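You operate a simulated robot arm through the tools that you are given. There is no shell and no other tool. Be economical: measure what you need, move in short steps, check, and stop when the job is done.

The job below is to be done with a simulated robot arm. You get a single attempt, and the scene is never put back.

Task
Mix the pink and the teal paint bottles on the shaker.
Fine: press each one down in the cup till it is one colour, then stand it back. Set down upright: pink paint bottle, teal paint bottle.

Only the result counts: the job must be done as asked and must still hold three seconds after the hand-in. Knocking over, shifting, dropping, spilling or breaking anything else fails it.

Robot
A 6-joint arm with a two-finger parallel gripper, fixed in place. Base frame: the origin is at the foot of the arm, x ahead of it, y to its left, z up; the work surface is at about z = 0.78. Lengths are in m, angles in rad, forces in N, time in s.
With the tool pointing down near the work surface it reaches from about 0.26 to 0.68 m from the base axis. Its first joint turns from -1.152 to 1.152 rad. Payload 2.9 kg.
The TCP is the grasp point between the finger pads, 0.03 m short of the fingertips. In the tool frame z runs along the fingers and y along their closing line. The gripper opens to 0.11 m. The fingers are 0.02 m wide and 0.01 m thick; the gripper's body (0.048 by 0.112 m) begins 0.055 m behind the TCP.
Orientation is that of the tool frame in the base frame, as [roll, pitch, yaw] about the fixed x, y, z axes, in that order (R = Rz(yaw) Ry(pitch) Rx(roll)). With the fingers straight down and closing along the base's y, the tool's x points along the base's -x, its y along +y and its z along -z.

Tools
- The arm moves only by the tool apply_moves. Its argument "rows" is a list of rows, each a list of 3 entries, a list of its own where there are three numbers: the gripper command, from -1 (fully open) to 1 (shut), values between in proportion, then the shift along the base's x, y, z in m, then the turn, a rotation vector about the base's x, y, z in rad. In form: [[jaw, [tx, ty, tz], [rx, ry, rz]], ...]. A call has 1 to 10 rows; each row is the pose to reach, as a shift and turn from the pose commanded when the call began. A row lasts 0.2 s, in which the tool goes at most 0.05 m and 0.15 rad; a call with a longer step from one row to the next is refused whole, and so is a gripper value outside its range. Where a pose cannot be reached the arm comes as near as it can. A force on the tool above 40 N (or 10 N above the force at the start of the call, whichever is more), or a blocked arm, ends the call early, and 0.2 s more pass. The fingers move at their own pace (about 0.108 m/s each) and stop on an object; they squeeze with about 38 N. The grip force told is the motor's: it shows also when the fingers shut on nothing. Time passes only in rows, and 0.2 s behind the last, so rows that repeat a pose let the fingers close. The reply holds the time, the measured pose of the TCP, the force on the tool along the base axes, the opening and the grip force, in the units named above and with some noise, with the torque about the TCP (base axes, N m) and any sound that the robot's microphone picked up, and new pictures: "pictures" is both (left out), scene, wrist or none.
- Cameras (640 x 400 px; columns grow to the right, rows downward): "scene" is fixed at [0.0782, 0.43, 1.3937]; the picture's right is [-0.76, -0.66, 0.00], its down [-0.31, 0.36, -0.88] and it looks along [0.58, -0.67, -0.47] (base axes); focal length 355 px, centre (320, 200). "wrist" rides on the gripper at [0.072, 0.017, -0.103] in the tool frame; the picture's right is [-0.23, 0.97, 0.00], its down [-0.76, -0.18, -0.62] and it looks along [-0.61, -0.14, 0.78] (tool axes); focal length 222 px, centre (320, 200). There is no depth. A picture from a camera that has moved, and an enlarged one, comes with that camera's place and axes in the base frame and with its lens.
- enlarge(camera, box): a new picture of the part [left, top, right, bottom] of that camera's present view, enlarged. The clock stands still meanwhile.
- sign_off(): hands the job in; it is judged then, once.

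Go step by step. Nothing tells you positions but the pictures and the camera data: compare them with the known pose of the tool, close in by small moves and look again before you grip or let go. The budget is 120 turns and 200 pictures, counting those below and the enlarged ones. Unless the task says otherwise, let go and move clear before handing in, and close with one line.

The tools are called after ">>>" by a JSON object that holds its "fn" and its "kwargs". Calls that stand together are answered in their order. apply_moves: Moves the arm, as the interface text tells. Its arguments: {"type":"object","properties":{"rows":{"type":"array","items":{"type":"array"}},"pictures":{"type":"string","enum":["both","scene","wrist","none"]}},"required":["rows"]} The other tools are called the same way: enlarge (camera, box) takes an enlarged picture of a part of a camera's view; sign_off () hands the job in.

At the start:

```text
time: 0.0
position: [0.4822, -0.1555, 1.165]
orientation: [-3.141, -0.001, -3.141]
wrist_force: [-1.1, 0.2, 0.4]
torque: [-0.04, -0.02, 0.0]
opening: 0.1099
gripper_force: 0.1
```

scene: 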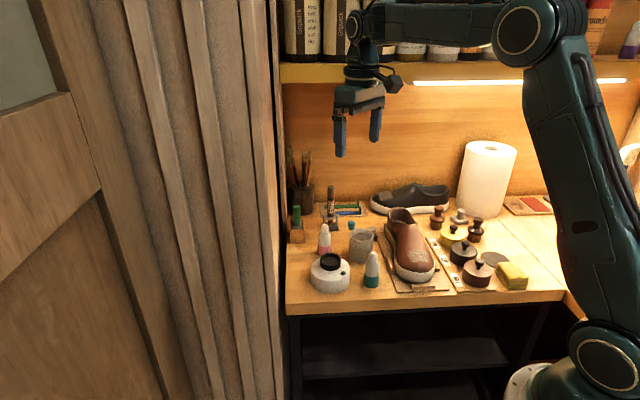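
wrist: 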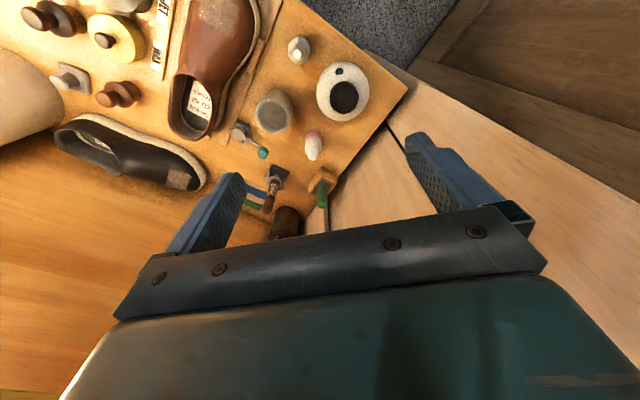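

I see a white shaker with a black cup, a pink-labelled bottle behind it and a teal one to its right. I'll enlarge both views to measure them.

>>> {"fn": "enlarge", "kwargs": {"camera": "scene", "box": [280, 170, 440, 300]}}

>>> {"fn": "enlarge", "kwargs": {"camera": "wrist", "box": [220, 20, 420, 240]}}

```text
3.08 times, centred on (360, 235) of scene
camera zoom: at [0.0782, 0.43, 1.3937], right [-0.76, -0.66, 0.0], down [-0.31, 0.36, -0.88], along [0.58, -0.67, -0.47], focal length 1093 px, centre (197, 92)
```

zoom: 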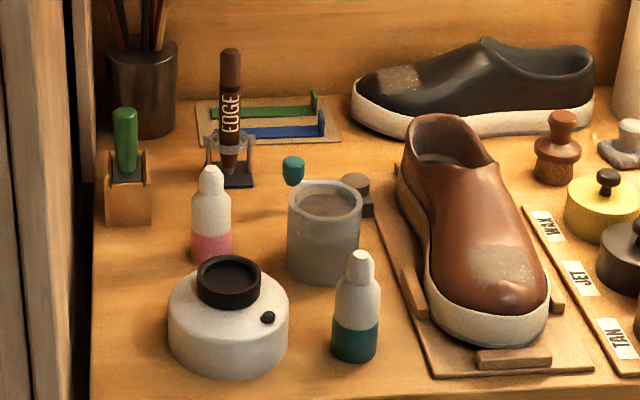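

```text
1.82 times, centred on (320, 130) of wrist
camera zoom: at [0.4116, -0.1384, 1.2679], right [0.23, 0.97, 0.0], down [0.76, -0.18, 0.62], along [0.61, -0.14, -0.78], focal length 404 px, centre (320, 327)
```

zoom: 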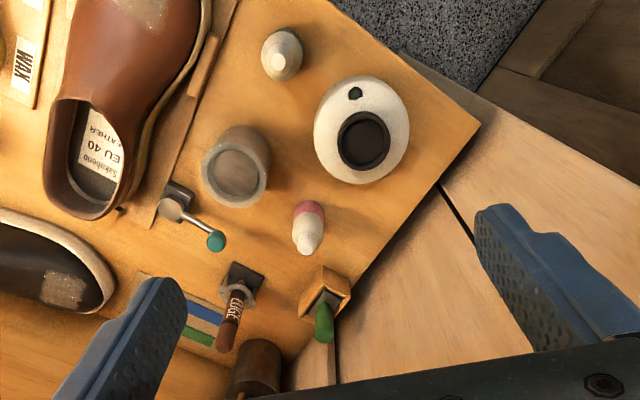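

The wrist and scene rays agree: shaker cup at about (0.52, -0.12), teal bottle at about (0.439, -0.182), pink at about (0.608, -0.20), bottles about 0.095 m tall. I'll go above the teal one first.

>>> {"fn": "apply_moves", "kwargs": {"rows": [[-0.2, [-0.011, -0.006, -0.04], [0, 0, 0]], [-0.2, [-0.022, -0.012, -0.08], [0, 0, 0]], [-0.2, [-0.033, -0.018, -0.12], [0, 0, 0]], [-0.2, [-0.043, -0.0265, -0.165], [0, 0, 0]], [-0.2, [-0.043, -0.0265, -0.205], [0, 0, 0]], [-0.2, [-0.043, -0.0265, -0.235], [0, 0, 0]]]}}

```text
time: 1.4
position: [0.4401, -0.1823, 0.9296]
orientation: [3.141, 0.0, -3.142]
wrist_force: [-1.2, 0.6, -0.1]
torque: [-0.01, 0.0, -0.01]
opening: 0.066
gripper_force: 0.1
camera wrist: at [0.3688, -0.1646, 1.031], right [0.23, 0.97, 0.0], down [0.76, -0.18, 0.62], along [0.61, -0.14, -0.78], focal length 222 px, centre (320, 200)
```

scene: 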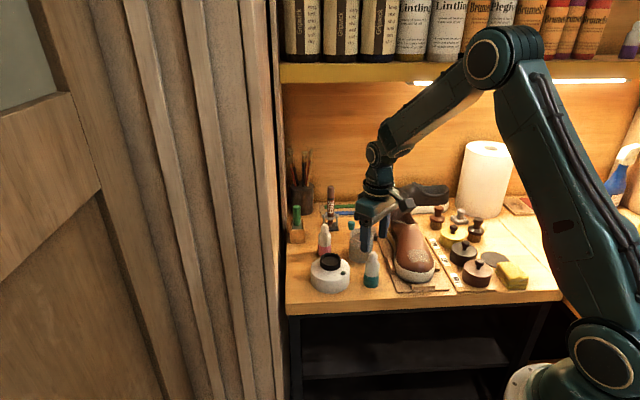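
wrist: 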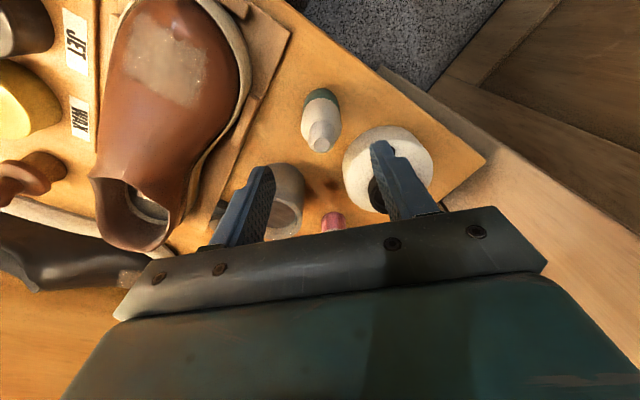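

The cap tip computes to (0.438, -0.180), directly under the tool. I descend around the bottle without closing yet.

>>> {"fn": "apply_moves", "kwargs": {"rows": [[-0.2, [-0.001, 0.001, -0.03], [0, 0, 0]], [-0.2, [-0.001, 0.001, -0.06], [0, 0, 0]], [-0.2, [-0.001, 0.001, -0.086], [0, 0, 0]]]}}

>>> {"fn": "enlarge", "kwargs": {"camera": "scene", "box": [300, 200, 430, 300]}}

```text
time: 2.2
position: [0.4389, -0.1812, 0.843]
orientation: [3.141, 0.0, 3.14]
wrist_force: [0.0, 0.6, 0.8]
torque: [0.05, 0.01, -0.03]
opening: 0.0659
gripper_force: 0.1
camera wrist: at [0.3672, -0.164, 0.9453], right [0.23, 0.97, 0.0], down [0.76, -0.18, 0.62], along [0.61, -0.14, -0.78], focal length 222 px, centre (320, 200)
```

scene: 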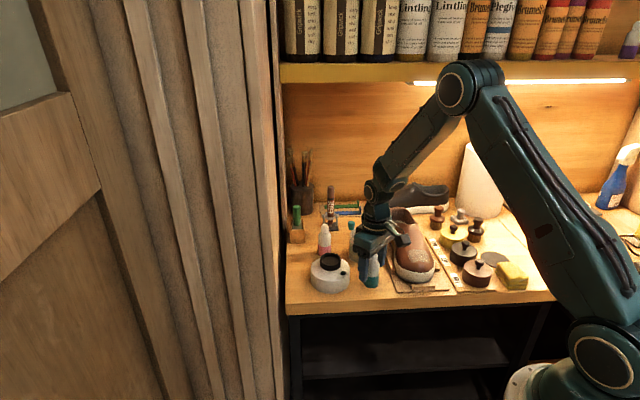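
wrist: 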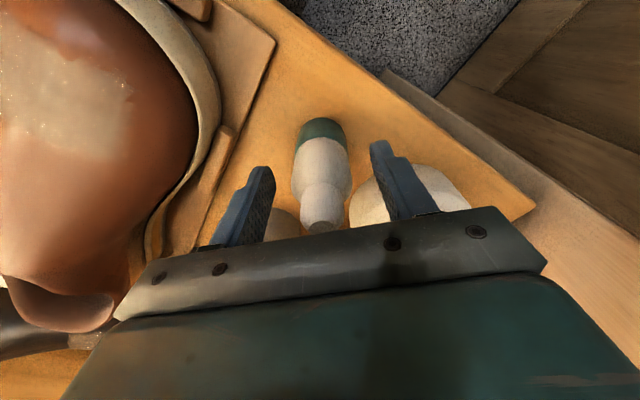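

```text
4.00 times, centred on (365, 250) of scene
camera zoom: at [0.0782, 0.43, 1.3937], right [-0.76, -0.66, 0.0], down [-0.31, 0.36, -0.88], along [0.58, -0.67, -0.47], focal length 1421 px, centre (140, 0)
```

zoom: 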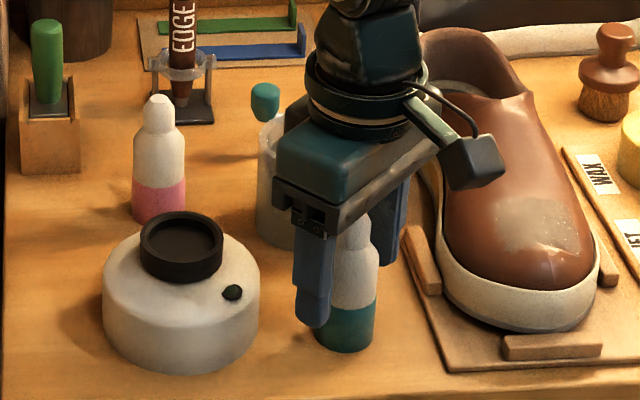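

The bottle sits centrally between the fingers, so I close on it.

>>> {"fn": "apply_moves", "kwargs": {"rows": [[1, [0, 0, 0], [0, 0, 0]], [1, [0, 0, 0], [0, 0, 0]], [1, [0, 0, 0], [0, 0, 0]]], "pictures": "wrist"}}

```text
time: 3.0
position: [0.4378, -0.1798, 0.8431]
orientation: [-3.139, -0.001, -3.141]
wrist_force: [0.5, -0.2, 0.6]
torque: [0.02, 0.0, 0.0]
opening: 0.0353
gripper_force: 37.9
camera wrist: at [0.3672, -0.164, 0.9454], right [0.23, 0.97, 0.0], down [0.76, -0.18, 0.62], along [0.61, -0.14, -0.78], focal length 222 px, centre (320, 200)
```

wrist: 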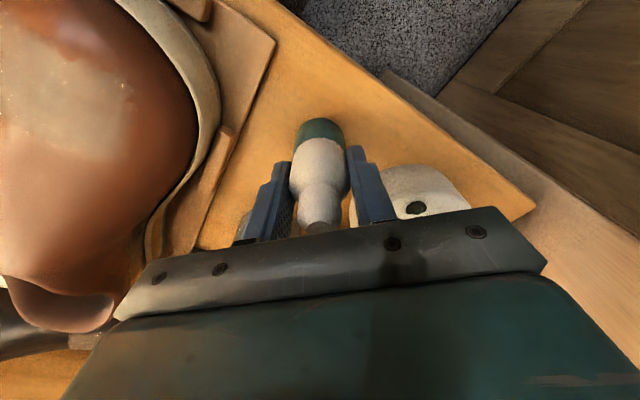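

Gripped at 35 mm. I lift straight up and carry it over the shaker cup.

>>> {"fn": "apply_moves", "kwargs": {"rows": [[1, [0, 0, 0.03], [0, 0, 0]], [1, [0, 0, 0.07], [0, 0, 0]], [1, [0, 0, 0.11], [0, 0, 0]], [1, [0, 0, 0.13], [0, 0, 0]], [1, [0.027, 0.021, 0.13], [0, 0, 0]], [1, [0.055, 0.042, 0.13], [0, 0, 0]], [1, [0.082, 0.061, 0.13], [0, 0, 0]], [1, [0.082, 0.061, 0.13], [0, 0, 0]]]}}

>>> {"fn": "enlarge", "kwargs": {"camera": "scene", "box": [290, 190, 420, 290]}}

```text
time: 4.8
position: [0.5217, -0.1195, 0.9738]
orientation: [-3.141, 0.001, 3.141]
wrist_force: [-0.1, 0.7, -1.5]
torque: [0.01, 0.0, -0.01]
opening: 0.0351
gripper_force: 38.0
camera wrist: at [0.4505, -0.1024, 1.0766], right [0.23, 0.97, 0.0], down [0.76, -0.18, 0.62], along [0.61, -0.14, -0.78], focal length 222 px, centre (320, 200)
```

scene: 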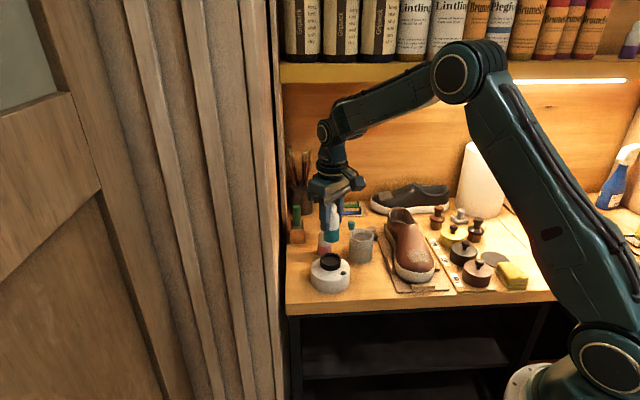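
wrist: 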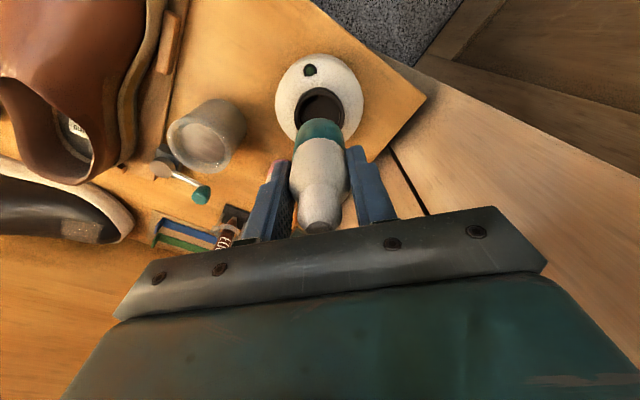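

```text
4.00 times, centred on (355, 240) of scene
camera zoom: at [0.0782, 0.43, 1.3937], right [-0.76, -0.66, 0.0], down [-0.31, 0.36, -0.88], along [0.58, -0.67, -0.47], focal length 1421 px, centre (180, 40)
```

zoom: 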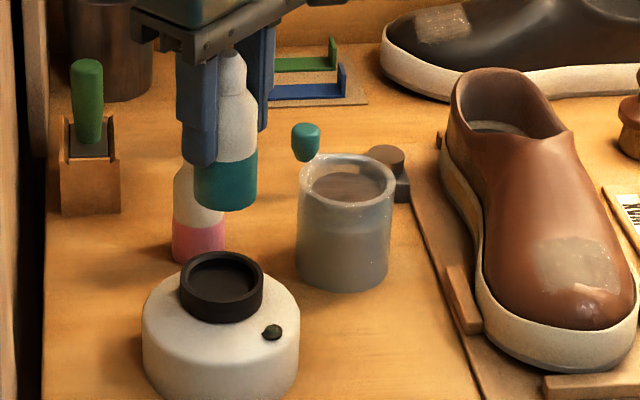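

The bottle is nearly in line with the cup. I lower to just above the rim and check the alignment again.

>>> {"fn": "apply_moves", "kwargs": {"rows": [[1, [0, 0.001, -0.02], [0, 0, 0]], [1, [0, 0.001, -0.045], [0, 0, 0]], [1, [0, 0.001, -0.045], [0, 0, 0]]], "pictures": "none"}}

>>> {"fn": "enlarge", "kwargs": {"camera": "scene", "box": [290, 220, 370, 290]}}

>>> {"fn": "enlarge", "kwargs": {"camera": "wrist", "box": [240, 50, 400, 250]}}

```text
time: 5.6
position: [0.5211, -0.118, 0.9287]
orientation: [3.141, 0.0, -3.141]
wrist_force: [-0.2, 0.2, -1.1]
torque: [0.02, -0.02, 0.02]
opening: 0.0351
gripper_force: 37.9
```

```text
5.71 times, centred on (330, 255) of scene
camera zoom: at [0.0782, 0.4299, 1.3937], right [-0.76, -0.66, 0.0], down [-0.31, 0.36, -0.88], along [0.58, -0.67, -0.47], focal length 2030 px, centre (263, -114)
```

zoom: 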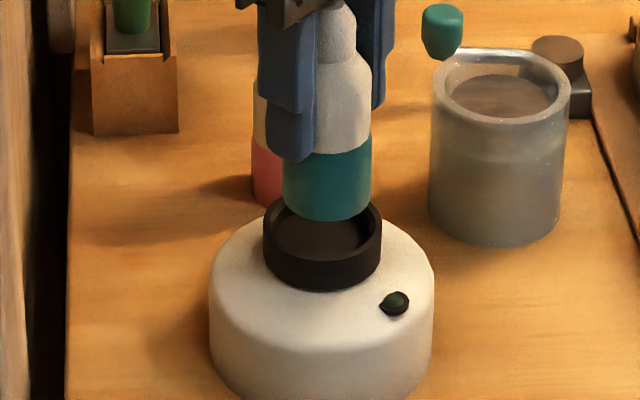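

```text
2.00 times, centred on (320, 150) of wrist
camera zoom: at [0.4493, -0.1016, 1.0315], right [0.23, 0.97, 0.0], down [0.76, -0.18, 0.62], along [0.61, -0.14, -0.78], focal length 444 px, centre (320, 300)
```

zoom: 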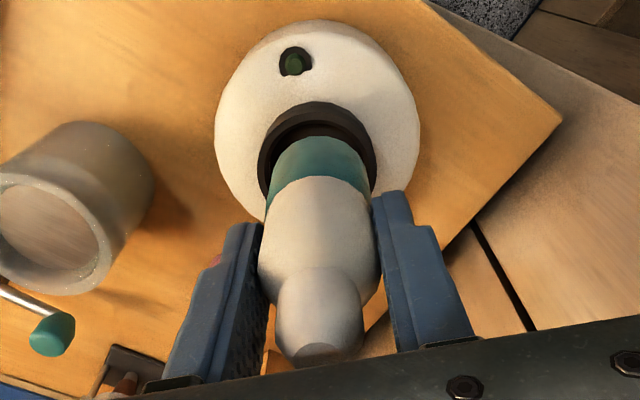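

The cup centre looks about 1–2 mm further in x. I correct that and ease down into the cup, watching the force.

>>> {"fn": "apply_moves", "kwargs": {"rows": [[1, [0.0018, 0.0003, 0], [0, 0, 0]], [1, [0.0018, 0.0003, -0.006], [0, 0, 0]], [1, [0.0018, 0.0003, -0.012], [0, 0, 0]], [1, [0.0018, 0.0003, -0.018], [0, 0, 0]]], "pictures": "none"}}

>>> {"fn": "enlarge", "kwargs": {"camera": "scene", "box": [290, 220, 370, 290]}}

>>> {"fn": "enlarge", "kwargs": {"camera": "wrist", "box": [240, 50, 400, 250]}}

```text
time: 6.6
position: [0.5235, -0.1172, 0.9114]
orientation: [-3.141, -0.001, -3.141]
wrist_force: [-0.4, -0.4, -0.5]
torque: [-0.02, -0.01, 0.0]
opening: 0.0353
gripper_force: 38.3
```

```text
5.71 times, centred on (330, 255) of scene
camera zoom: at [0.0782, 0.4299, 1.3937], right [-0.76, -0.66, 0.0], down [-0.31, 0.36, -0.88], along [0.58, -0.67, -0.47], focal length 2030 px, centre (263, -114)
```

zoom: 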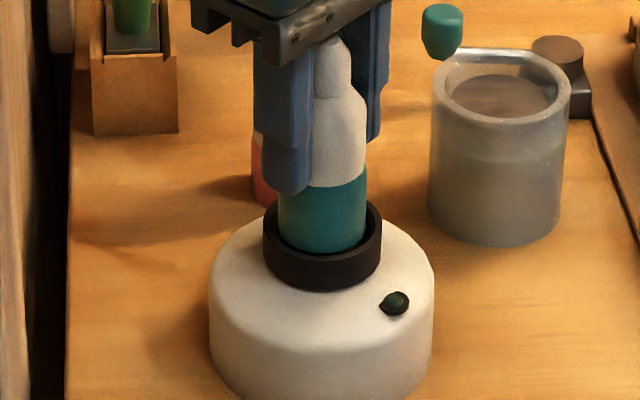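

```text
2.00 times, centred on (320, 150) of wrist
camera zoom: at [0.4513, -0.1014, 1.0137], right [0.23, 0.97, 0.0], down [0.76, -0.18, 0.62], along [0.61, -0.14, -0.78], focal length 444 px, centre (320, 300)
```

zoom: 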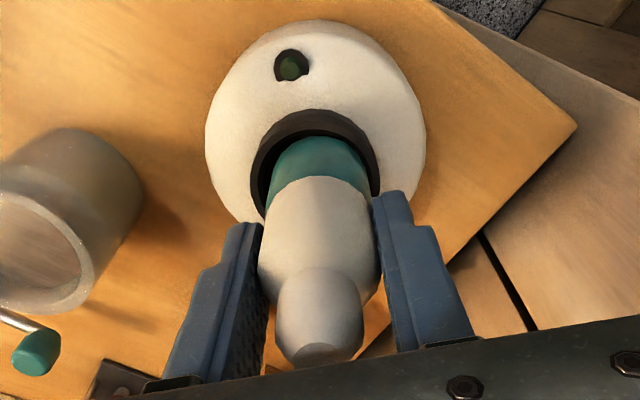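

The bottle is centred and its base is inside the rim. I go down slowly until contact.

>>> {"fn": "apply_moves", "kwargs": {"rows": [[1, [0, -0.0005, -0.003], [0, 0, 0]], [1, [0, -0.0005, -0.006], [0, 0, 0]], [1, [0, -0.0005, -0.008], [0, 0, 0]]], "pictures": "none"}}

```text
time: 7.4
position: [0.5222, -0.1191, 0.9039]
orientation: [-3.141, 0.001, 3.14]
wrist_force: [1.6, -0.3, -0.1]
torque: [-0.04, -0.09, 0.01]
opening: 0.0352
gripper_force: 38.3
```

>>> {"fn": "apply_moves", "kwargs": {"rows": [[1, [0, 0, -0.002], [0, 0, 0]], [1, [0, 0, -0.004], [0, 0, 0]], [1, [0, 0, -0.005], [0, 0, 0]]], "pictures": "none"}}

>>> {"fn": "enlarge", "kwargs": {"camera": "scene", "box": [290, 220, 370, 290]}}

```text
time: 8.2
position: [0.5211, -0.1195, 0.8977]
orientation: [-3.141, 0.0, 3.14]
wrist_force: [1.8, -1.4, 0.9]
torque: [-0.08, -0.11, 0.01]
opening: 0.035
gripper_force: 37.7
```

```text
5.71 times, centred on (330, 255) of scene
camera zoom: at [0.0782, 0.4299, 1.3937], right [-0.76, -0.66, 0.0], down [-0.31, 0.36, -0.88], along [0.58, -0.67, -0.47], focal length 2030 px, centre (263, -114)
```

zoom: 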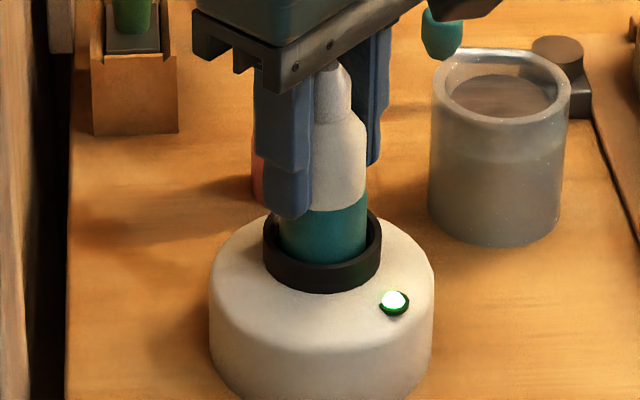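

The shaker's light has come on. I press slightly more and hold, watching the colour.

>>> {"fn": "apply_moves", "kwargs": {"rows": [[1, [0, 0, -0.001], [0, 0, 0]], [1, [0, 0, -0.002], [0, 0, 0]], [1, [0, 0, -0.002], [0, 0, 0]], [1, [0, 0, -0.002], [0, 0, 0]], [1, [0, 0, -0.002], [0, 0, 0]]], "pictures": "none"}}

>>> {"fn": "enlarge", "kwargs": {"camera": "scene", "box": [290, 220, 370, 290]}}

```text
time: 9.4
position: [0.522, -0.1186, 0.8963]
orientation: [-3.141, 0.0, -3.141]
wrist_force: [1.0, -2.3, 4.2]
torque: [-0.11, -0.07, -0.01]
opening: 0.0351
gripper_force: 37.9
```

```text
5.71 times, centred on (330, 255) of scene
camera zoom: at [0.0781, 0.4299, 1.3937], right [-0.76, -0.66, 0.0], down [-0.31, 0.36, -0.88], along [0.58, -0.67, -0.47], focal length 2030 px, centre (263, -114)
```

zoom: 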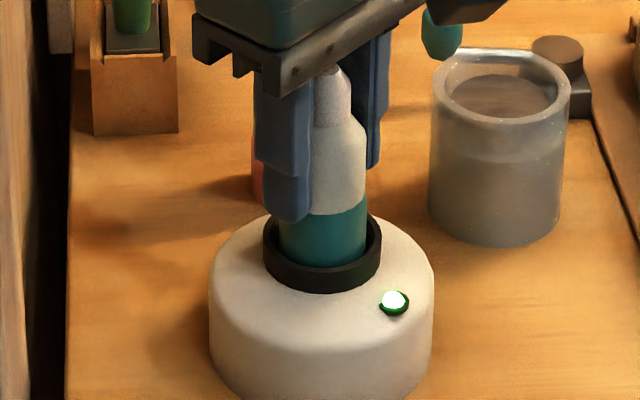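

Contact force is about 4 N with the light on. I hold here for 2 s and compare colours.

>>> {"fn": "apply_moves", "kwargs": {"rows": [[1, [0, 0, -0.001], [0, 0, 0]], [1, [0, 0, -0.001], [0, 0, 0]], [1, [0, 0, -0.001], [0, 0, 0]], [1, [0, 0, -0.001], [0, 0, 0]], [1, [0, 0, -0.001], [0, 0, 0]], [1, [0, 0, -0.001], [0, 0, 0]], [1, [0, 0, -0.001], [0, 0, 0]], [1, [0, 0, -0.001], [0, 0, 0]], [1, [0, 0, -0.001], [0, 0, 0]], [1, [0, 0, -0.001], [0, 0, 0]]], "pictures": "none"}}

>>> {"fn": "enlarge", "kwargs": {"camera": "scene", "box": [290, 220, 370, 290]}}

```text
time: 11.6
position: [0.5225, -0.1185, 0.8955]
orientation: [-3.141, 0.002, 3.141]
wrist_force: [-0.3, -2.2, 16.5]
torque: [-0.05, 0.05, -0.02]
opening: 0.0352
gripper_force: 38.4
```

```text
5.71 times, centred on (330, 255) of scene
camera zoom: at [0.0779, 0.43, 1.3937], right [-0.76, -0.66, 0.0], down [-0.31, 0.36, -0.88], along [0.58, -0.67, -0.47], focal length 2030 px, centre (263, -114)
```

zoom: 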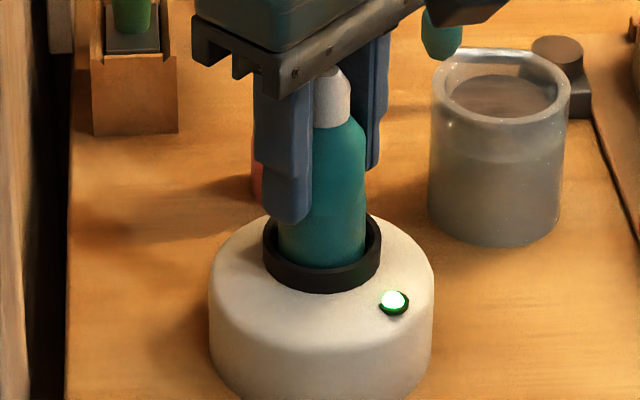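

The bottle is now teal throughout its body. I check it closely before lifting.

>>> {"fn": "enlarge", "kwargs": {"camera": "wrist", "box": [260, 80, 380, 250]}}

>>> {"fn": "enlarge", "kwargs": {"camera": "scene", "box": [318, 230, 348, 276]}}

```text
2.35 times, centred on (320, 165) of wrist
camera zoom: at [0.4513, -0.1018, 0.9982], right [0.23, 0.97, 0.0], down [0.76, -0.18, 0.62], along [0.61, -0.14, -0.78], focal length 523 px, centre (320, 282)
```

zoom: 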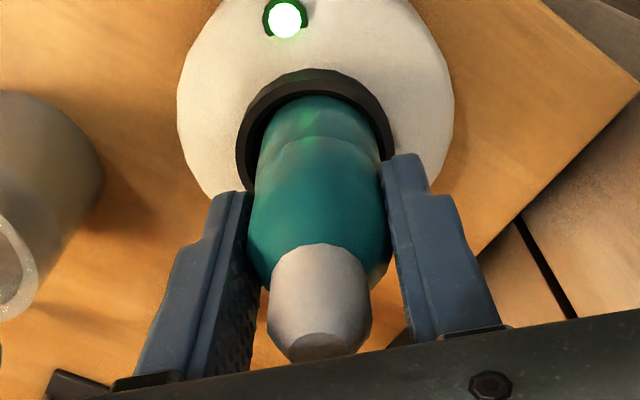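

```text
8.70 times, centred on (333, 253) of scene
camera zoom: at [0.0779, 0.43, 1.3937], right [-0.76, -0.66, 0.0], down [-0.31, 0.36, -0.88], along [0.58, -0.67, -0.47], focal length 3089 px, centre (207, -261)
```

zoom: 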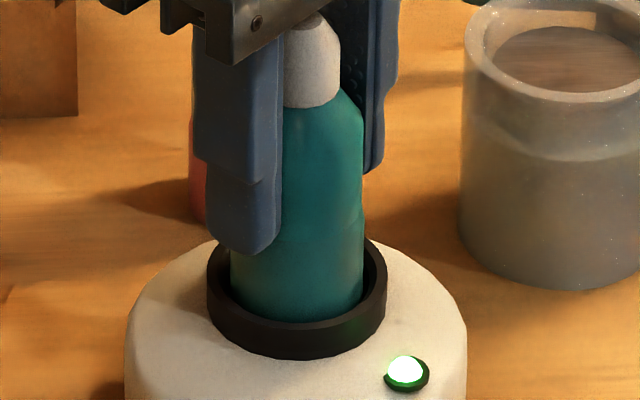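

A faint seam remains at the old boundary, so I hold a little longer to see whether it changes.

>>> {"fn": "apply_moves", "kwargs": {"rows": [[1, [0, 0, 0], [0, 0, 0]], [1, [0, 0, 0], [0, 0, 0]], [1, [0, 0, 0], [0, 0, 0]], [1, [0, 0, 0], [0, 0, 0]]], "pictures": "none"}}

>>> {"fn": "enlarge", "kwargs": {"camera": "wrist", "box": [260, 80, 380, 250]}}

```text
time: 12.6
position: [0.5214, -0.1188, 0.896]
orientation: [-3.141, 0.001, -3.141]
wrist_force: [1.0, -1.5, 17.5]
torque: [0.0, -0.06, 0.01]
opening: 0.0355
gripper_force: 37.9
```

```text
2.35 times, centred on (320, 165) of wrist
camera zoom: at [0.4513, -0.1018, 0.9982], right [0.23, 0.97, 0.0], down [0.76, -0.18, 0.62], along [0.61, -0.14, -0.78], focal length 523 px, centre (320, 282)
```

zoom: 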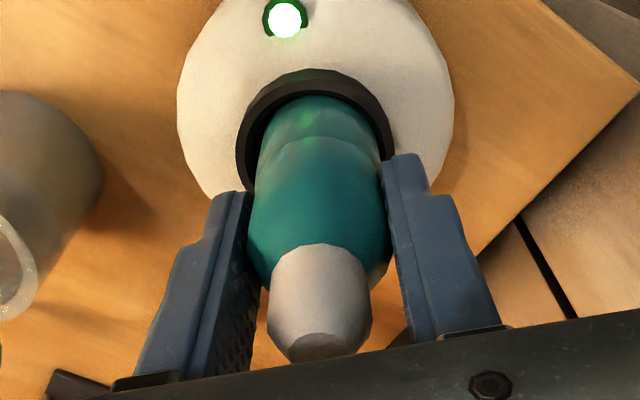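

The colours are unchanged, so the seam is only in the model and the mixing is finished. I lift out and carry it back to its spot, stopping just above the table.

>>> {"fn": "apply_moves", "kwargs": {"rows": [[1, [0, 0, 0.015], [0, 0, 0]], [1, [0, 0, 0.035], [0, 0, 0]], [1, [0, 0, 0.075], [0, 0, 0]], [1, [-0.028, -0.021, 0.075], [0, 0, 0]], [1, [-0.056, -0.042, 0.075], [0, 0, 0]], [1, [-0.0838, -0.0618, 0.07], [0, 0, 0]], [1, [-0.0838, -0.0618, 0.03], [0, 0, 0]], [1, [-0.0838, -0.0618, -0.01], [0, 0, 0]], [1, [-0.0838, -0.0618, -0.035], [0, 0, 0]], [1, [-0.0838, -0.0618, -0.044], [0, 0, 0]]], "pictures": "wrist"}}

>>> {"fn": "enlarge", "kwargs": {"camera": "scene", "box": [300, 200, 430, 300]}}

```text
time: 14.8
position: [0.4385, -0.1806, 0.8512]
orientation: [3.141, -0.002, 3.141]
wrist_force: [-0.4, 0.4, -0.9]
torque: [0.03, -0.03, -0.02]
opening: 0.035
gripper_force: 37.9
camera wrist: at [0.3679, -0.1637, 0.9537], right [0.23, 0.97, 0.0], down [0.76, -0.18, 0.62], along [0.61, -0.14, -0.78], focal length 222 px, centre (320, 200)
```

wrist: 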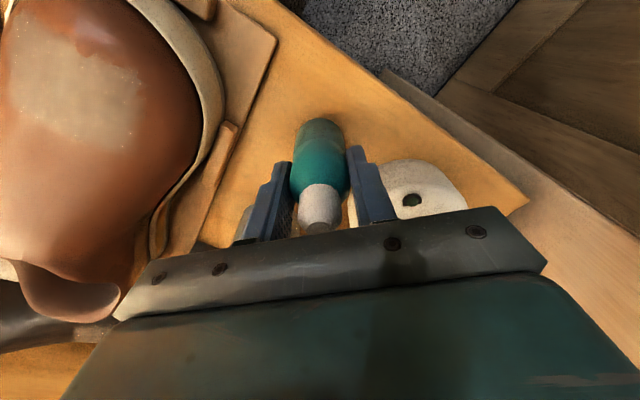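

```text
4.00 times, centred on (365, 250) of scene
camera zoom: at [0.0782, 0.4299, 1.3937], right [-0.76, -0.66, 0.0], down [-0.31, 0.36, -0.88], along [0.58, -0.67, -0.47], focal length 1421 px, centre (140, 0)
```

zoom: 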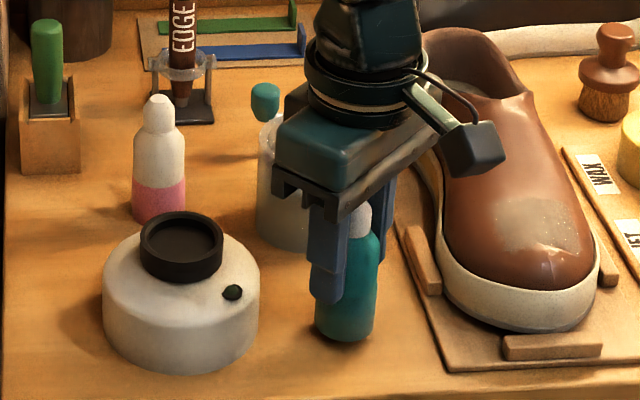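

It is about 7 mm above the table. I lower it until contact.

>>> {"fn": "apply_moves", "kwargs": {"rows": [[1, [0, 0, -0.003], [0, 0, 0]], [1, [0, 0, -0.005], [0, 0, 0]], [1, [0, 0, -0.007], [0, 0, 0]]], "pictures": "none"}}

```text
time: 15.6
position: [0.4394, -0.1802, 0.8441]
orientation: [3.141, 0.001, -3.141]
wrist_force: [0.1, -0.3, -1.9]
torque: [0.04, 0.04, 0.02]
opening: 0.035
gripper_force: 38.1
```

>>> {"fn": "apply_moves", "kwargs": {"rows": [[1, [0, 0, -0.0008], [0, 0, 0]], [1, [0, 0, -0.0012], [0, 0, 0]]], "pictures": "none"}}

```text
time: 16.2
position: [0.4387, -0.1793, 0.8429]
orientation: [3.141, 0.0, 3.141]
wrist_force: [0.0, 0.9, -0.3]
torque: [-0.01, 0.01, -0.04]
opening: 0.0351
gripper_force: 37.4
```

>>> {"fn": "apply_moves", "kwargs": {"rows": [[1, [0, 0, -0.0006], [0, 0, 0]], [1, [0, 0, -0.001], [0, 0, 0]]], "pictures": "none"}}

```text
time: 16.8
position: [0.4382, -0.1796, 0.8429]
orientation: [-3.141, 0.0, -3.14]
wrist_force: [-1.6, 0.6, 4.9]
torque: [0.05, 0.08, 0.01]
opening: 0.0353
gripper_force: 38.2
```

The base is on the table, with 5 N showing. I open the jaw to about 65 mm and rise.

>>> {"fn": "apply_moves", "kwargs": {"rows": [[0.3, [0, 0, 0.0005], [0, 0, 0]], [-0.2, [0, 0, 0.0005], [0, 0, 0]], [-0.2, [0, 0, 0.0005], [0, 0, 0]], [-0.2, [0, 0, 0.03], [0, 0, 0]], [-0.2, [0, 0, 0.07], [0, 0, 0]], [-0.2, [0, 0, 0.11], [0, 0, 0]], [-0.2, [0, 0, 0.14], [0, 0, 0]]]}}

>>> {"fn": "enlarge", "kwargs": {"camera": "scene", "box": [300, 200, 430, 300]}}

```text
time: 18.4
position: [0.4391, -0.1818, 0.9828]
orientation: [-3.141, -0.001, 3.141]
wrist_force: [-0.7, 0.4, 0.1]
torque: [0.0, 0.0, -0.01]
opening: 0.066
gripper_force: 0.0
camera wrist: at [0.3682, -0.1645, 1.0855], right [0.23, 0.97, 0.0], down [0.76, -0.18, 0.62], along [0.61, -0.14, -0.78], focal length 222 px, centre (320, 200)
```

scene: 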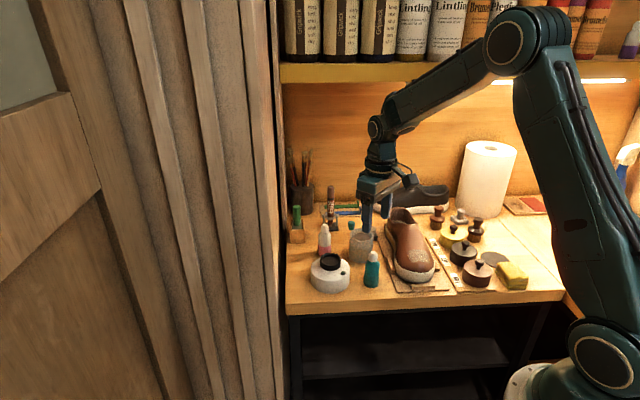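
wrist: 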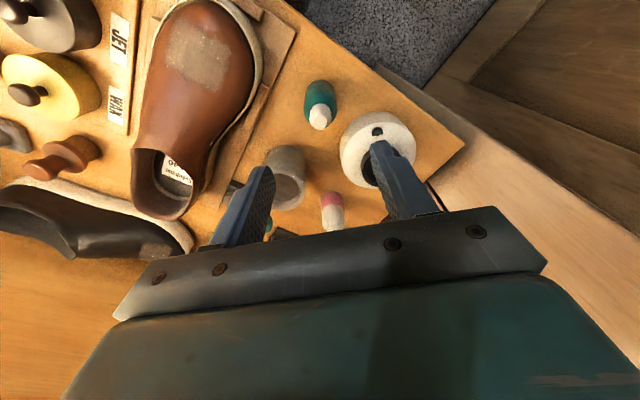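

```text
4.00 times, centred on (365, 250) of scene
camera zoom: at [0.0782, 0.43, 1.3937], right [-0.76, -0.66, 0.0], down [-0.31, 0.36, -0.88], along [0.58, -0.67, -0.47], focal length 1421 px, centre (140, 0)
```

zoom: 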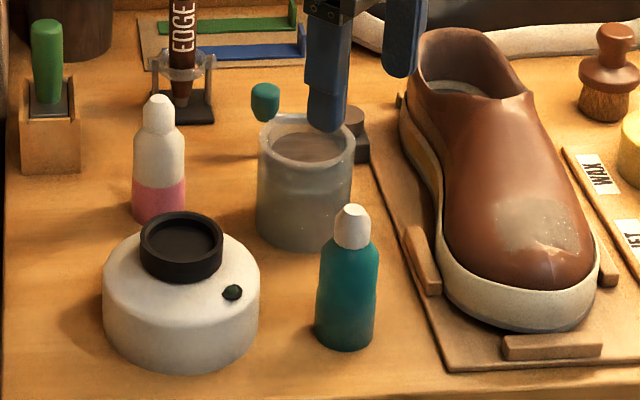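

Teal stands upright, evenly coloured and in place. Next I go over the pink bottle.

>>> {"fn": "apply_moves", "kwargs": {"rows": [[-0.2, [0.042, -0.004, 0], [0, 0, 0]], [-0.2, [0.085, -0.008, 0], [0, 0, 0]], [-0.2, [0.128, -0.012, 0], [0, 0, 0]], [-0.2, [0.17, -0.017, 0], [0, 0, 0]], [-0.2, [0.17, -0.017, -0.03], [0, 0, 0]], [-0.2, [0.17, -0.017, -0.05], [0, 0, 0]]], "pictures": "wrist"}}

>>> {"fn": "enlarge", "kwargs": {"camera": "scene", "box": [280, 180, 400, 280]}}

```text
time: 19.8
position: [0.6099, -0.1978, 0.9317]
orientation: [-3.141, -0.002, -3.139]
wrist_force: [0.1, 0.3, 0.0]
torque: [-0.01, 0.0, 0.02]
opening: 0.0663
gripper_force: 0.0
camera wrist: at [0.5386, -0.181, 1.0345], right [0.23, 0.97, 0.0], down [0.76, -0.18, 0.62], along [0.61, -0.14, -0.78], focal length 222 px, centre (320, 200)
```

wrist: 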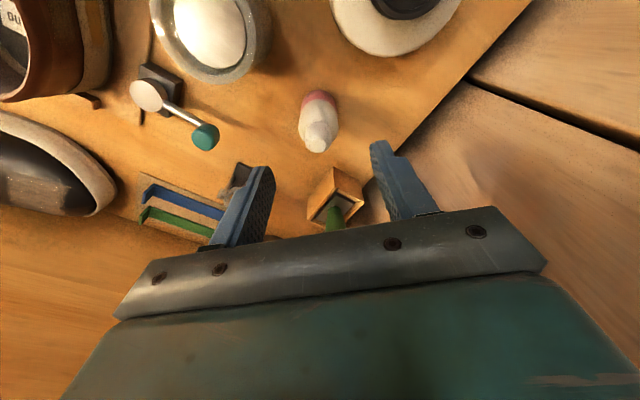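

```text
4.00 times, centred on (340, 230) of scene
camera zoom: at [0.0782, 0.4299, 1.3937], right [-0.76, -0.66, 0.0], down [-0.31, 0.36, -0.88], along [0.58, -0.67, -0.47], focal length 1421 px, centre (240, 80)
```

zoom: 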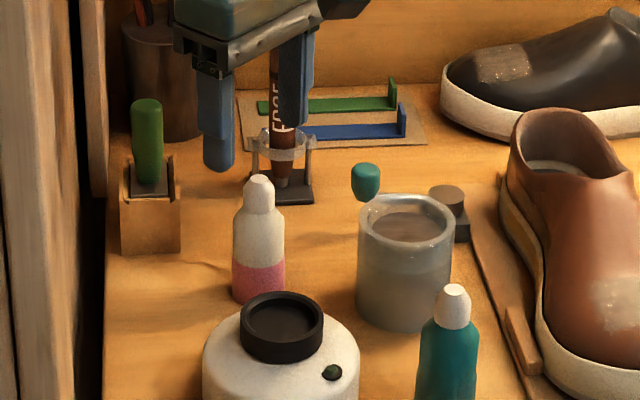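

The pink cap is only about 1 mm off in y. I descend around it and close.

>>> {"fn": "apply_moves", "kwargs": {"rows": [[-0.2, [0, -0.0012, -0.03], [0, 0, 0]], [-0.2, [0, -0.0012, -0.06], [0, 0, 0]], [-0.2, [0, -0.0012, -0.088], [0, 0, 0]]], "pictures": "wrist"}}

>>> {"fn": "enlarge", "kwargs": {"camera": "scene", "box": [280, 180, 400, 280]}}

```text
time: 20.6
position: [0.609, -0.198, 0.8434]
orientation: [3.141, -0.001, 3.14]
wrist_force: [0.2, -1.0, -0.8]
torque: [0.01, -0.01, 0.0]
opening: 0.0662
gripper_force: 0.1
camera wrist: at [0.5378, -0.1821, 0.9465], right [0.23, 0.97, 0.0], down [0.76, -0.18, 0.62], along [0.61, -0.14, -0.78], focal length 222 px, centre (320, 200)
```

wrist: 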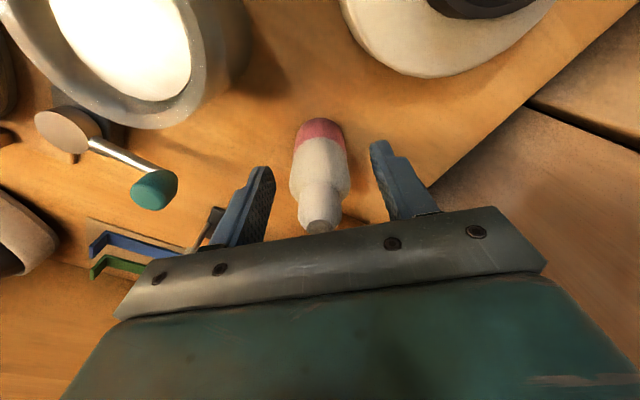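

```text
4.00 times, centred on (340, 230) of scene
camera zoom: at [0.0782, 0.4299, 1.3937], right [-0.76, -0.66, 0.0], down [-0.31, 0.36, -0.88], along [0.58, -0.67, -0.47], focal length 1421 px, centre (240, 80)
```

zoom: 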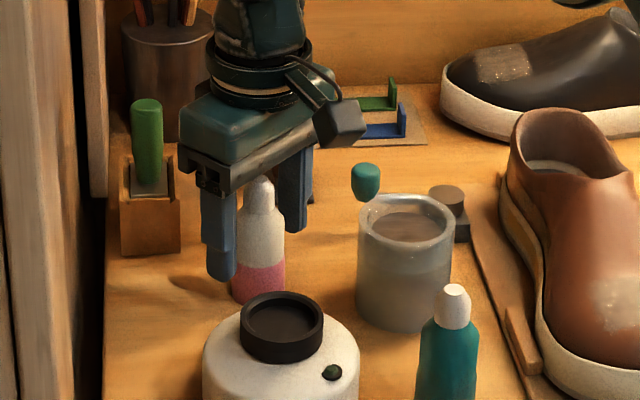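

The bottle is well placed between the fingers. I close and lift it straight up.

>>> {"fn": "apply_moves", "kwargs": {"rows": [[1, [0, 0, 0], [0, 0, 0]], [1, [0, 0, 0], [0, 0, 0]], [1, [0, 0, 0], [0, 0, 0]], [1, [0, 0, 0.03], [0, 0, 0]], [1, [0, 0, 0.07], [0, 0, 0]], [1, [0, 0, 0.11], [0, 0, 0]], [1, [0, 0, 0.13], [0, 0, 0]]], "pictures": "none"}}

```text
time: 22.2
position: [0.6072, -0.199, 0.9749]
orientation: [3.14, 0.0, -3.142]
wrist_force: [-0.8, -0.6, -1.4]
torque: [0.0, 0.0, -0.01]
opening: 0.0351
gripper_force: 37.8
```

Pink is held. I carry it over the cup and lower to the rim as before.

>>> {"fn": "apply_moves", "kwargs": {"rows": [[1, [-0.029, 0.027, 0], [0, 0, 0]], [1, [-0.058, 0.053, 0], [0, 0, 0]], [1, [-0.087, 0.08, 0], [0, 0, 0]], [1, [-0.087, 0.08, 0], [0, 0, 0]], [1, [-0.087, 0.08, -0.03], [0, 0, 0]], [1, [-0.087, 0.08, -0.045], [0, 0, 0]], [1, [-0.087, 0.08, -0.045], [0, 0, 0]]], "pictures": "none"}}

>>> {"fn": "enlarge", "kwargs": {"camera": "scene", "box": [290, 220, 370, 290]}}

>>> {"fn": "enlarge", "kwargs": {"camera": "wrist", "box": [240, 50, 400, 250]}}

```text
time: 23.8
position: [0.5212, -0.1182, 0.9296]
orientation: [-3.14, 0.0, 3.141]
wrist_force: [0.1, 0.1, -1.5]
torque: [0.01, 0.01, 0.01]
opening: 0.0352
gripper_force: 38.0
```

```text
5.71 times, centred on (330, 255) of scene
camera zoom: at [0.0782, 0.4299, 1.3937], right [-0.76, -0.66, 0.0], down [-0.31, 0.36, -0.88], along [0.58, -0.67, -0.47], focal length 2030 px, centre (263, -114)
```

zoom: 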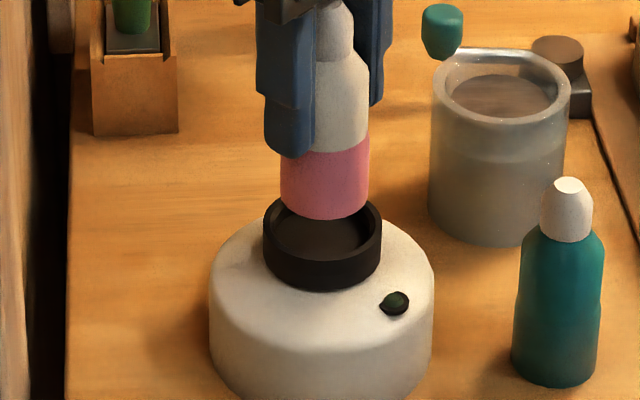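

```text
2.00 times, centred on (320, 150) of wrist
camera zoom: at [0.4509, -0.1023, 1.0322], right [0.23, 0.97, 0.0], down [0.76, -0.18, 0.62], along [0.61, -0.14, -0.78], focal length 444 px, centre (320, 300)
```

zoom: 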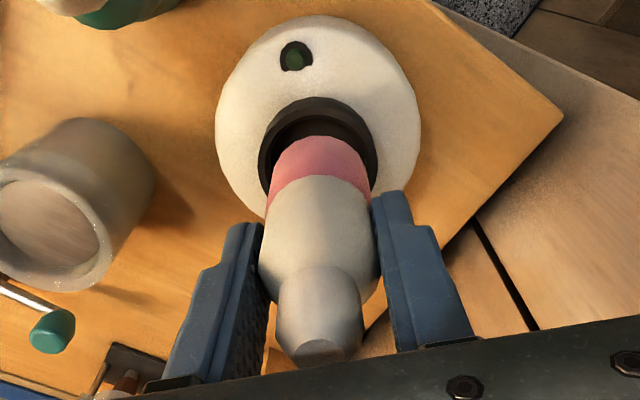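

Alignment matches the teal run. I lower into the cup until light contact.

>>> {"fn": "apply_moves", "kwargs": {"rows": [[1, [0.0006, 0.0003, -0.008], [0, 0, 0]], [1, [0.0006, 0.0003, -0.016], [0, 0, 0]], [1, [0.0006, 0.0003, -0.022], [0, 0, 0]], [1, [0.0006, 0.0003, -0.026], [0, 0, 0]], [1, [0.0006, 0.0003, -0.029], [0, 0, 0]], [1, [0.0006, 0.0003, -0.031], [0, 0, 0]]], "pictures": "none"}}

>>> {"fn": "enlarge", "kwargs": {"camera": "scene", "box": [290, 220, 370, 290]}}

```text
time: 25.2
position: [0.5234, -0.1186, 0.8988]
orientation: [-3.14, 0.001, -3.141]
wrist_force: [0.1, -1.2, 1.8]
torque: [-0.04, -0.01, 0.02]
opening: 0.0352
gripper_force: 38.0
```

```text
5.71 times, centred on (330, 255) of scene
camera zoom: at [0.0782, 0.4299, 1.3937], right [-0.76, -0.66, 0.0], down [-0.31, 0.36, -0.88], along [0.58, -0.67, -0.47], focal length 2030 px, centre (263, -114)
```

zoom: 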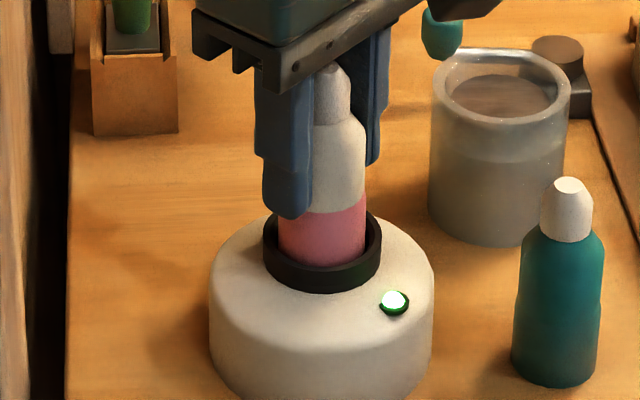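

The light is on again. I press a little further and hold.

>>> {"fn": "apply_moves", "kwargs": {"rows": [[1, [0, 0, -0.001], [0, 0, 0]], [1, [0, 0, -0.002], [0, 0, 0]], [1, [0, 0, -0.0025], [0, 0, 0]], [1, [0, 0, -0.0025], [0, 0, 0]], [1, [0, 0, -0.0025], [0, 0, 0]], [1, [0, 0, -0.0025], [0, 0, 0]], [1, [0, 0, -0.0025], [0, 0, 0]], [1, [0, 0, -0.0025], [0, 0, 0]], [1, [0, 0, -0.0025], [0, 0, 0]], [1, [0, 0, -0.0025], [0, 0, 0]]], "pictures": "none"}}

>>> {"fn": "enlarge", "kwargs": {"camera": "scene", "box": [290, 220, 370, 290]}}

```text
time: 27.4
position: [0.5224, -0.1191, 0.8965]
orientation: [-3.141, 0.004, 3.141]
wrist_force: [-1.8, -0.8, 26.1]
torque: [-0.03, 0.13, 0.02]
opening: 0.035
gripper_force: 37.9
```

```text
5.71 times, centred on (330, 255) of scene
camera zoom: at [0.0777, 0.43, 1.3937], right [-0.76, -0.66, 0.0], down [-0.31, 0.36, -0.88], along [0.58, -0.67, -0.47], focal length 2030 px, centre (263, -114)
```

zoom: 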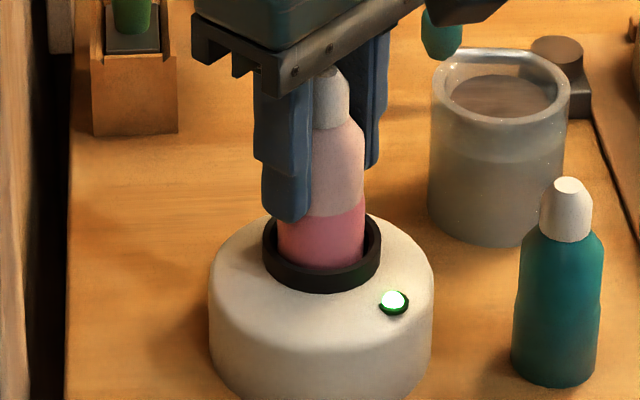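

The upper part is tinting but not yet equal. I keep holding with slightly less force.

>>> {"fn": "apply_moves", "kwargs": {"rows": [[1, [0, 0, 0.0003], [0, 0, 0]], [1, [0, 0, 0.0003], [0, 0, 0]], [1, [0, 0, 0.0003], [0, 0, 0]], [1, [0, 0, 0.0003], [0, 0, 0]], [1, [0, 0, 0.0003], [0, 0, 0]], [1, [0, 0, 0.0003], [0, 0, 0]], [1, [0, 0, 0.0003], [0, 0, 0]], [1, [0, 0, 0.0003], [0, 0, 0]]], "pictures": "none"}}

>>> {"fn": "enlarge", "kwargs": {"camera": "scene", "box": [290, 220, 370, 290]}}

>>> {"fn": "enlarge", "kwargs": {"camera": "wrist", "box": [260, 80, 380, 250]}}

```text
time: 29.2
position: [0.5225, -0.1184, 0.8967]
orientation: [3.141, 0.002, -3.142]
wrist_force: [2.6, -0.9, 23.4]
torque: [-0.04, -0.15, -0.02]
opening: 0.0346
gripper_force: 37.6
```

```text
5.71 times, centred on (330, 255) of scene
camera zoom: at [0.0779, 0.43, 1.3937], right [-0.76, -0.66, 0.0], down [-0.31, 0.36, -0.88], along [0.58, -0.67, -0.47], focal length 2030 px, centre (263, -114)
```

zoom: 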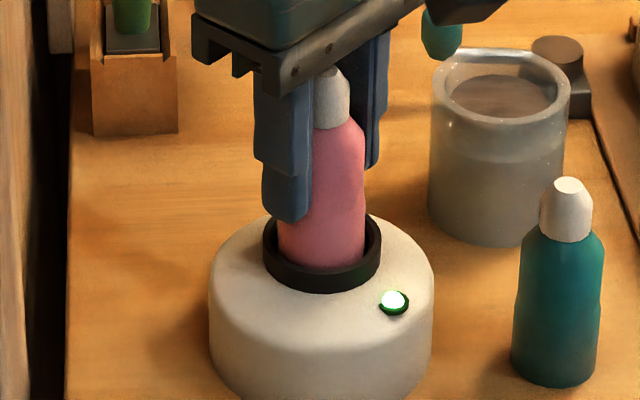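

```text
2.35 times, centred on (320, 165) of wrist
camera zoom: at [0.4514, -0.1017, 0.9989], right [0.23, 0.97, 0.0], down [0.76, -0.18, 0.62], along [0.61, -0.14, -0.78], focal length 523 px, centre (320, 282)
```

zoom: 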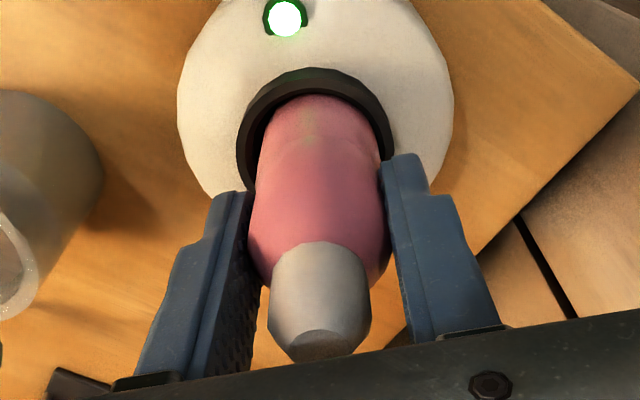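

It now looks uniform. I hold for one more second as margin, as with the teal, and compare.

>>> {"fn": "apply_moves", "kwargs": {"rows": [[1, [0, 0, 0], [0, 0, 0]], [1, [0, 0, 0], [0, 0, 0]], [1, [0, 0, 0], [0, 0, 0]], [1, [0, 0, 0], [0, 0, 0]]], "pictures": "none"}}

>>> {"fn": "enlarge", "kwargs": {"camera": "wrist", "box": [260, 80, 380, 250]}}

```text
time: 30.2
position: [0.5224, -0.1194, 0.8973]
orientation: [-3.141, 0.0, 3.141]
wrist_force: [2.1, 0.4, 23.6]
torque: [0.0, -0.1, 0.01]
opening: 0.0351
gripper_force: 38.2
```

```text
2.35 times, centred on (320, 165) of wrist
camera zoom: at [0.4512, -0.1017, 0.9989], right [0.23, 0.97, 0.0], down [0.76, -0.18, 0.62], along [0.61, -0.14, -0.78], focal length 523 px, centre (320, 282)
```

zoom: 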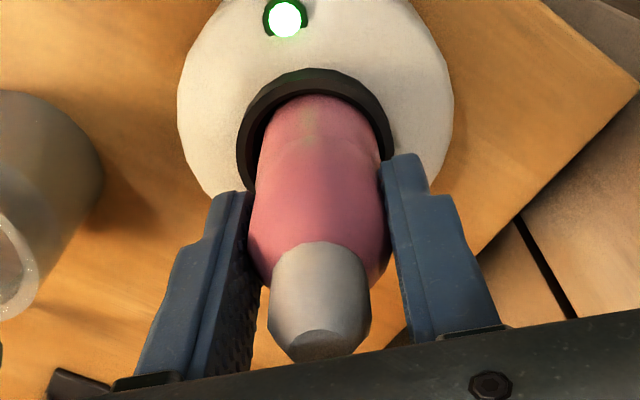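

Pink is one colour. I lift it out and take it back to just above its original spot.

>>> {"fn": "apply_moves", "kwargs": {"rows": [[1, [0, 0, 0.015], [0, 0, 0]], [1, [0, 0, 0.035], [0, 0, 0]], [1, [0, 0, 0.075], [0, 0, 0]], [1, [0.029, -0.027, 0.075], [0, 0, 0]], [1, [0.058, -0.054, 0.075], [0, 0, 0]], [1, [0.0864, -0.0803, 0.07], [0, 0, 0]], [1, [0.0864, -0.0803, 0.03], [0, 0, 0]], [1, [0.0864, -0.0803, -0.01], [0, 0, 0]], [1, [0.0864, -0.0803, -0.035], [0, 0, 0]], [1, [0.0864, -0.0803, -0.045], [0, 0, 0]]], "pictures": "wrist"}}

>>> {"fn": "apply_moves", "kwargs": {"rows": [[1, [0, 0, -0.003], [0, 0, 0]], [1, [0, 0, -0.005], [0, 0, 0]], [1, [0, 0, -0.0065], [0, 0, 0]]], "pictures": "none"}}

```text
time: 32.4
position: [0.6102, -0.1988, 0.8513]
orientation: [-3.141, 0.001, -3.139]
wrist_force: [-0.2, -0.3, -2.0]
torque: [0.0, 0.02, 0.0]
opening: 0.0351
gripper_force: 37.7
camera wrist: at [0.5383, -0.1817, 0.9533], right [0.23, 0.97, 0.0], down [0.76, -0.18, 0.62], along [0.61, -0.14, -0.78], focal length 222 px, centre (320, 200)
```

wrist: 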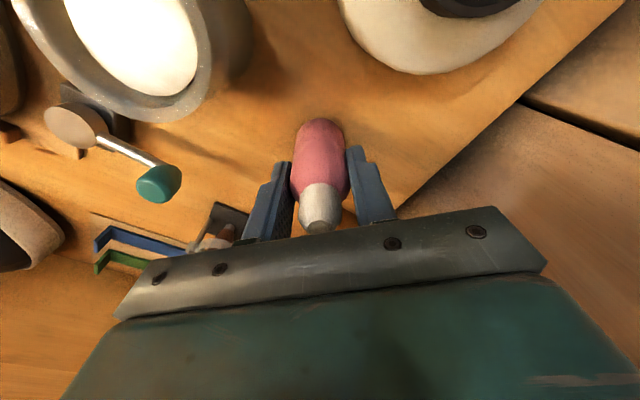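

```text
time: 33.2
position: [0.6082, -0.1985, 0.8441]
orientation: [3.141, 0.0, -3.14]
wrist_force: [-0.3, -0.3, -0.8]
torque: [0.01, -0.01, -0.01]
opening: 0.035
gripper_force: 38.0
```

Pink is just off the table at its spot. I ease down to contact.

>>> {"fn": "apply_moves", "kwargs": {"rows": [[1, [0, 0, -0.0007], [0, 0, 0]], [1, [0, 0, -0.0012], [0, 0, 0]]], "pictures": "none"}}

```text
time: 33.8
position: [0.6092, -0.1987, 0.8442]
orientation: [-3.141, -0.001, -3.14]
wrist_force: [-2.9, 1.4, 7.4]
torque: [0.13, 0.27, 0.0]
opening: 0.0353
gripper_force: 37.7
```

Contact shows 7 N. I release and rise clear.

>>> {"fn": "apply_moves", "kwargs": {"rows": [[0.3, [0, 0, 0.0006], [0, 0, 0]], [-0.2, [0, 0, 0.0006], [0, 0, 0]], [-0.2, [0, 0, 0.0006], [0, 0, 0]], [-0.2, [0, 0, 0.03], [0, 0, 0]], [-0.2, [0, 0, 0.07], [0, 0, 0]], [-0.2, [0, 0, 0.11], [0, 0, 0]], [-0.2, [0, 0, 0.15], [0, 0, 0]], [-0.2, [0, 0, 0.2], [0, 0, 0]]]}}

>>> {"fn": "enlarge", "kwargs": {"camera": "scene", "box": [280, 180, 420, 300]}}

```text
time: 35.6
position: [0.6076, -0.1981, 1.0432]
orientation: [-3.141, -0.002, 3.141]
wrist_force: [-0.3, 0.0, 0.9]
torque: [0.0, 0.01, 0.01]
opening: 0.0662
gripper_force: 0.0
camera wrist: at [0.537, -0.1815, 1.146], right [0.23, 0.97, 0.0], down [0.76, -0.18, 0.62], along [0.61, -0.14, -0.78], focal length 222 px, centre (320, 200)
```

scene: 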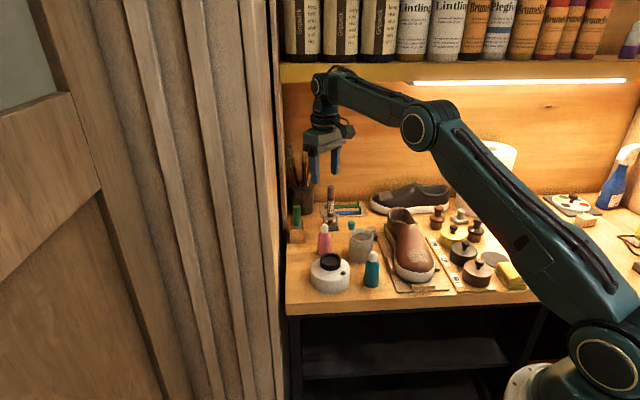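
wrist: 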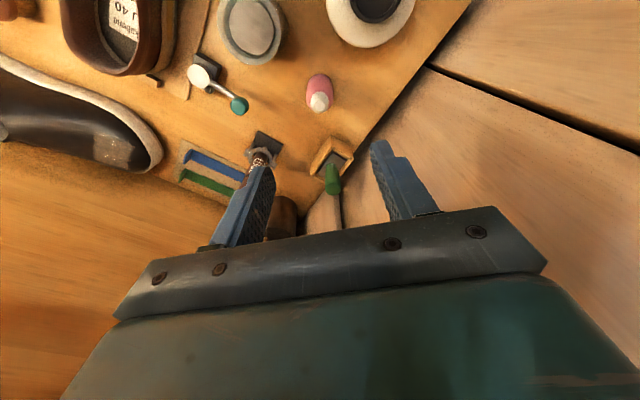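

```text
3.33 times, centred on (350, 240) of scene
camera zoom: at [0.0782, 0.43, 1.3937], right [-0.76, -0.66, 0.0], down [-0.31, 0.36, -0.88], along [0.58, -0.67, -0.47], focal length 1184 px, centre (220, 67)
```

zoom: 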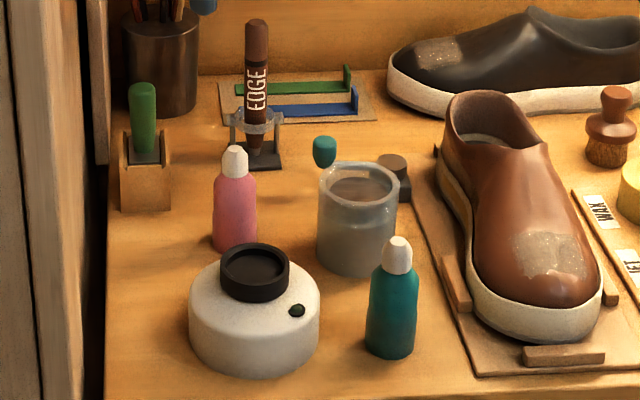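

Both bottles are one colour and stand upright at their original spots. The other objects look unmoved and the gripper is clear, so I hand in.

>>> {"fn": "sign_off", "kwargs": {}}

```text
The job is handed in.
```

I mixed the pink and teal paint bottles on the shaker until each looked one colour, then stood both upright back in their places; the job is handed in.
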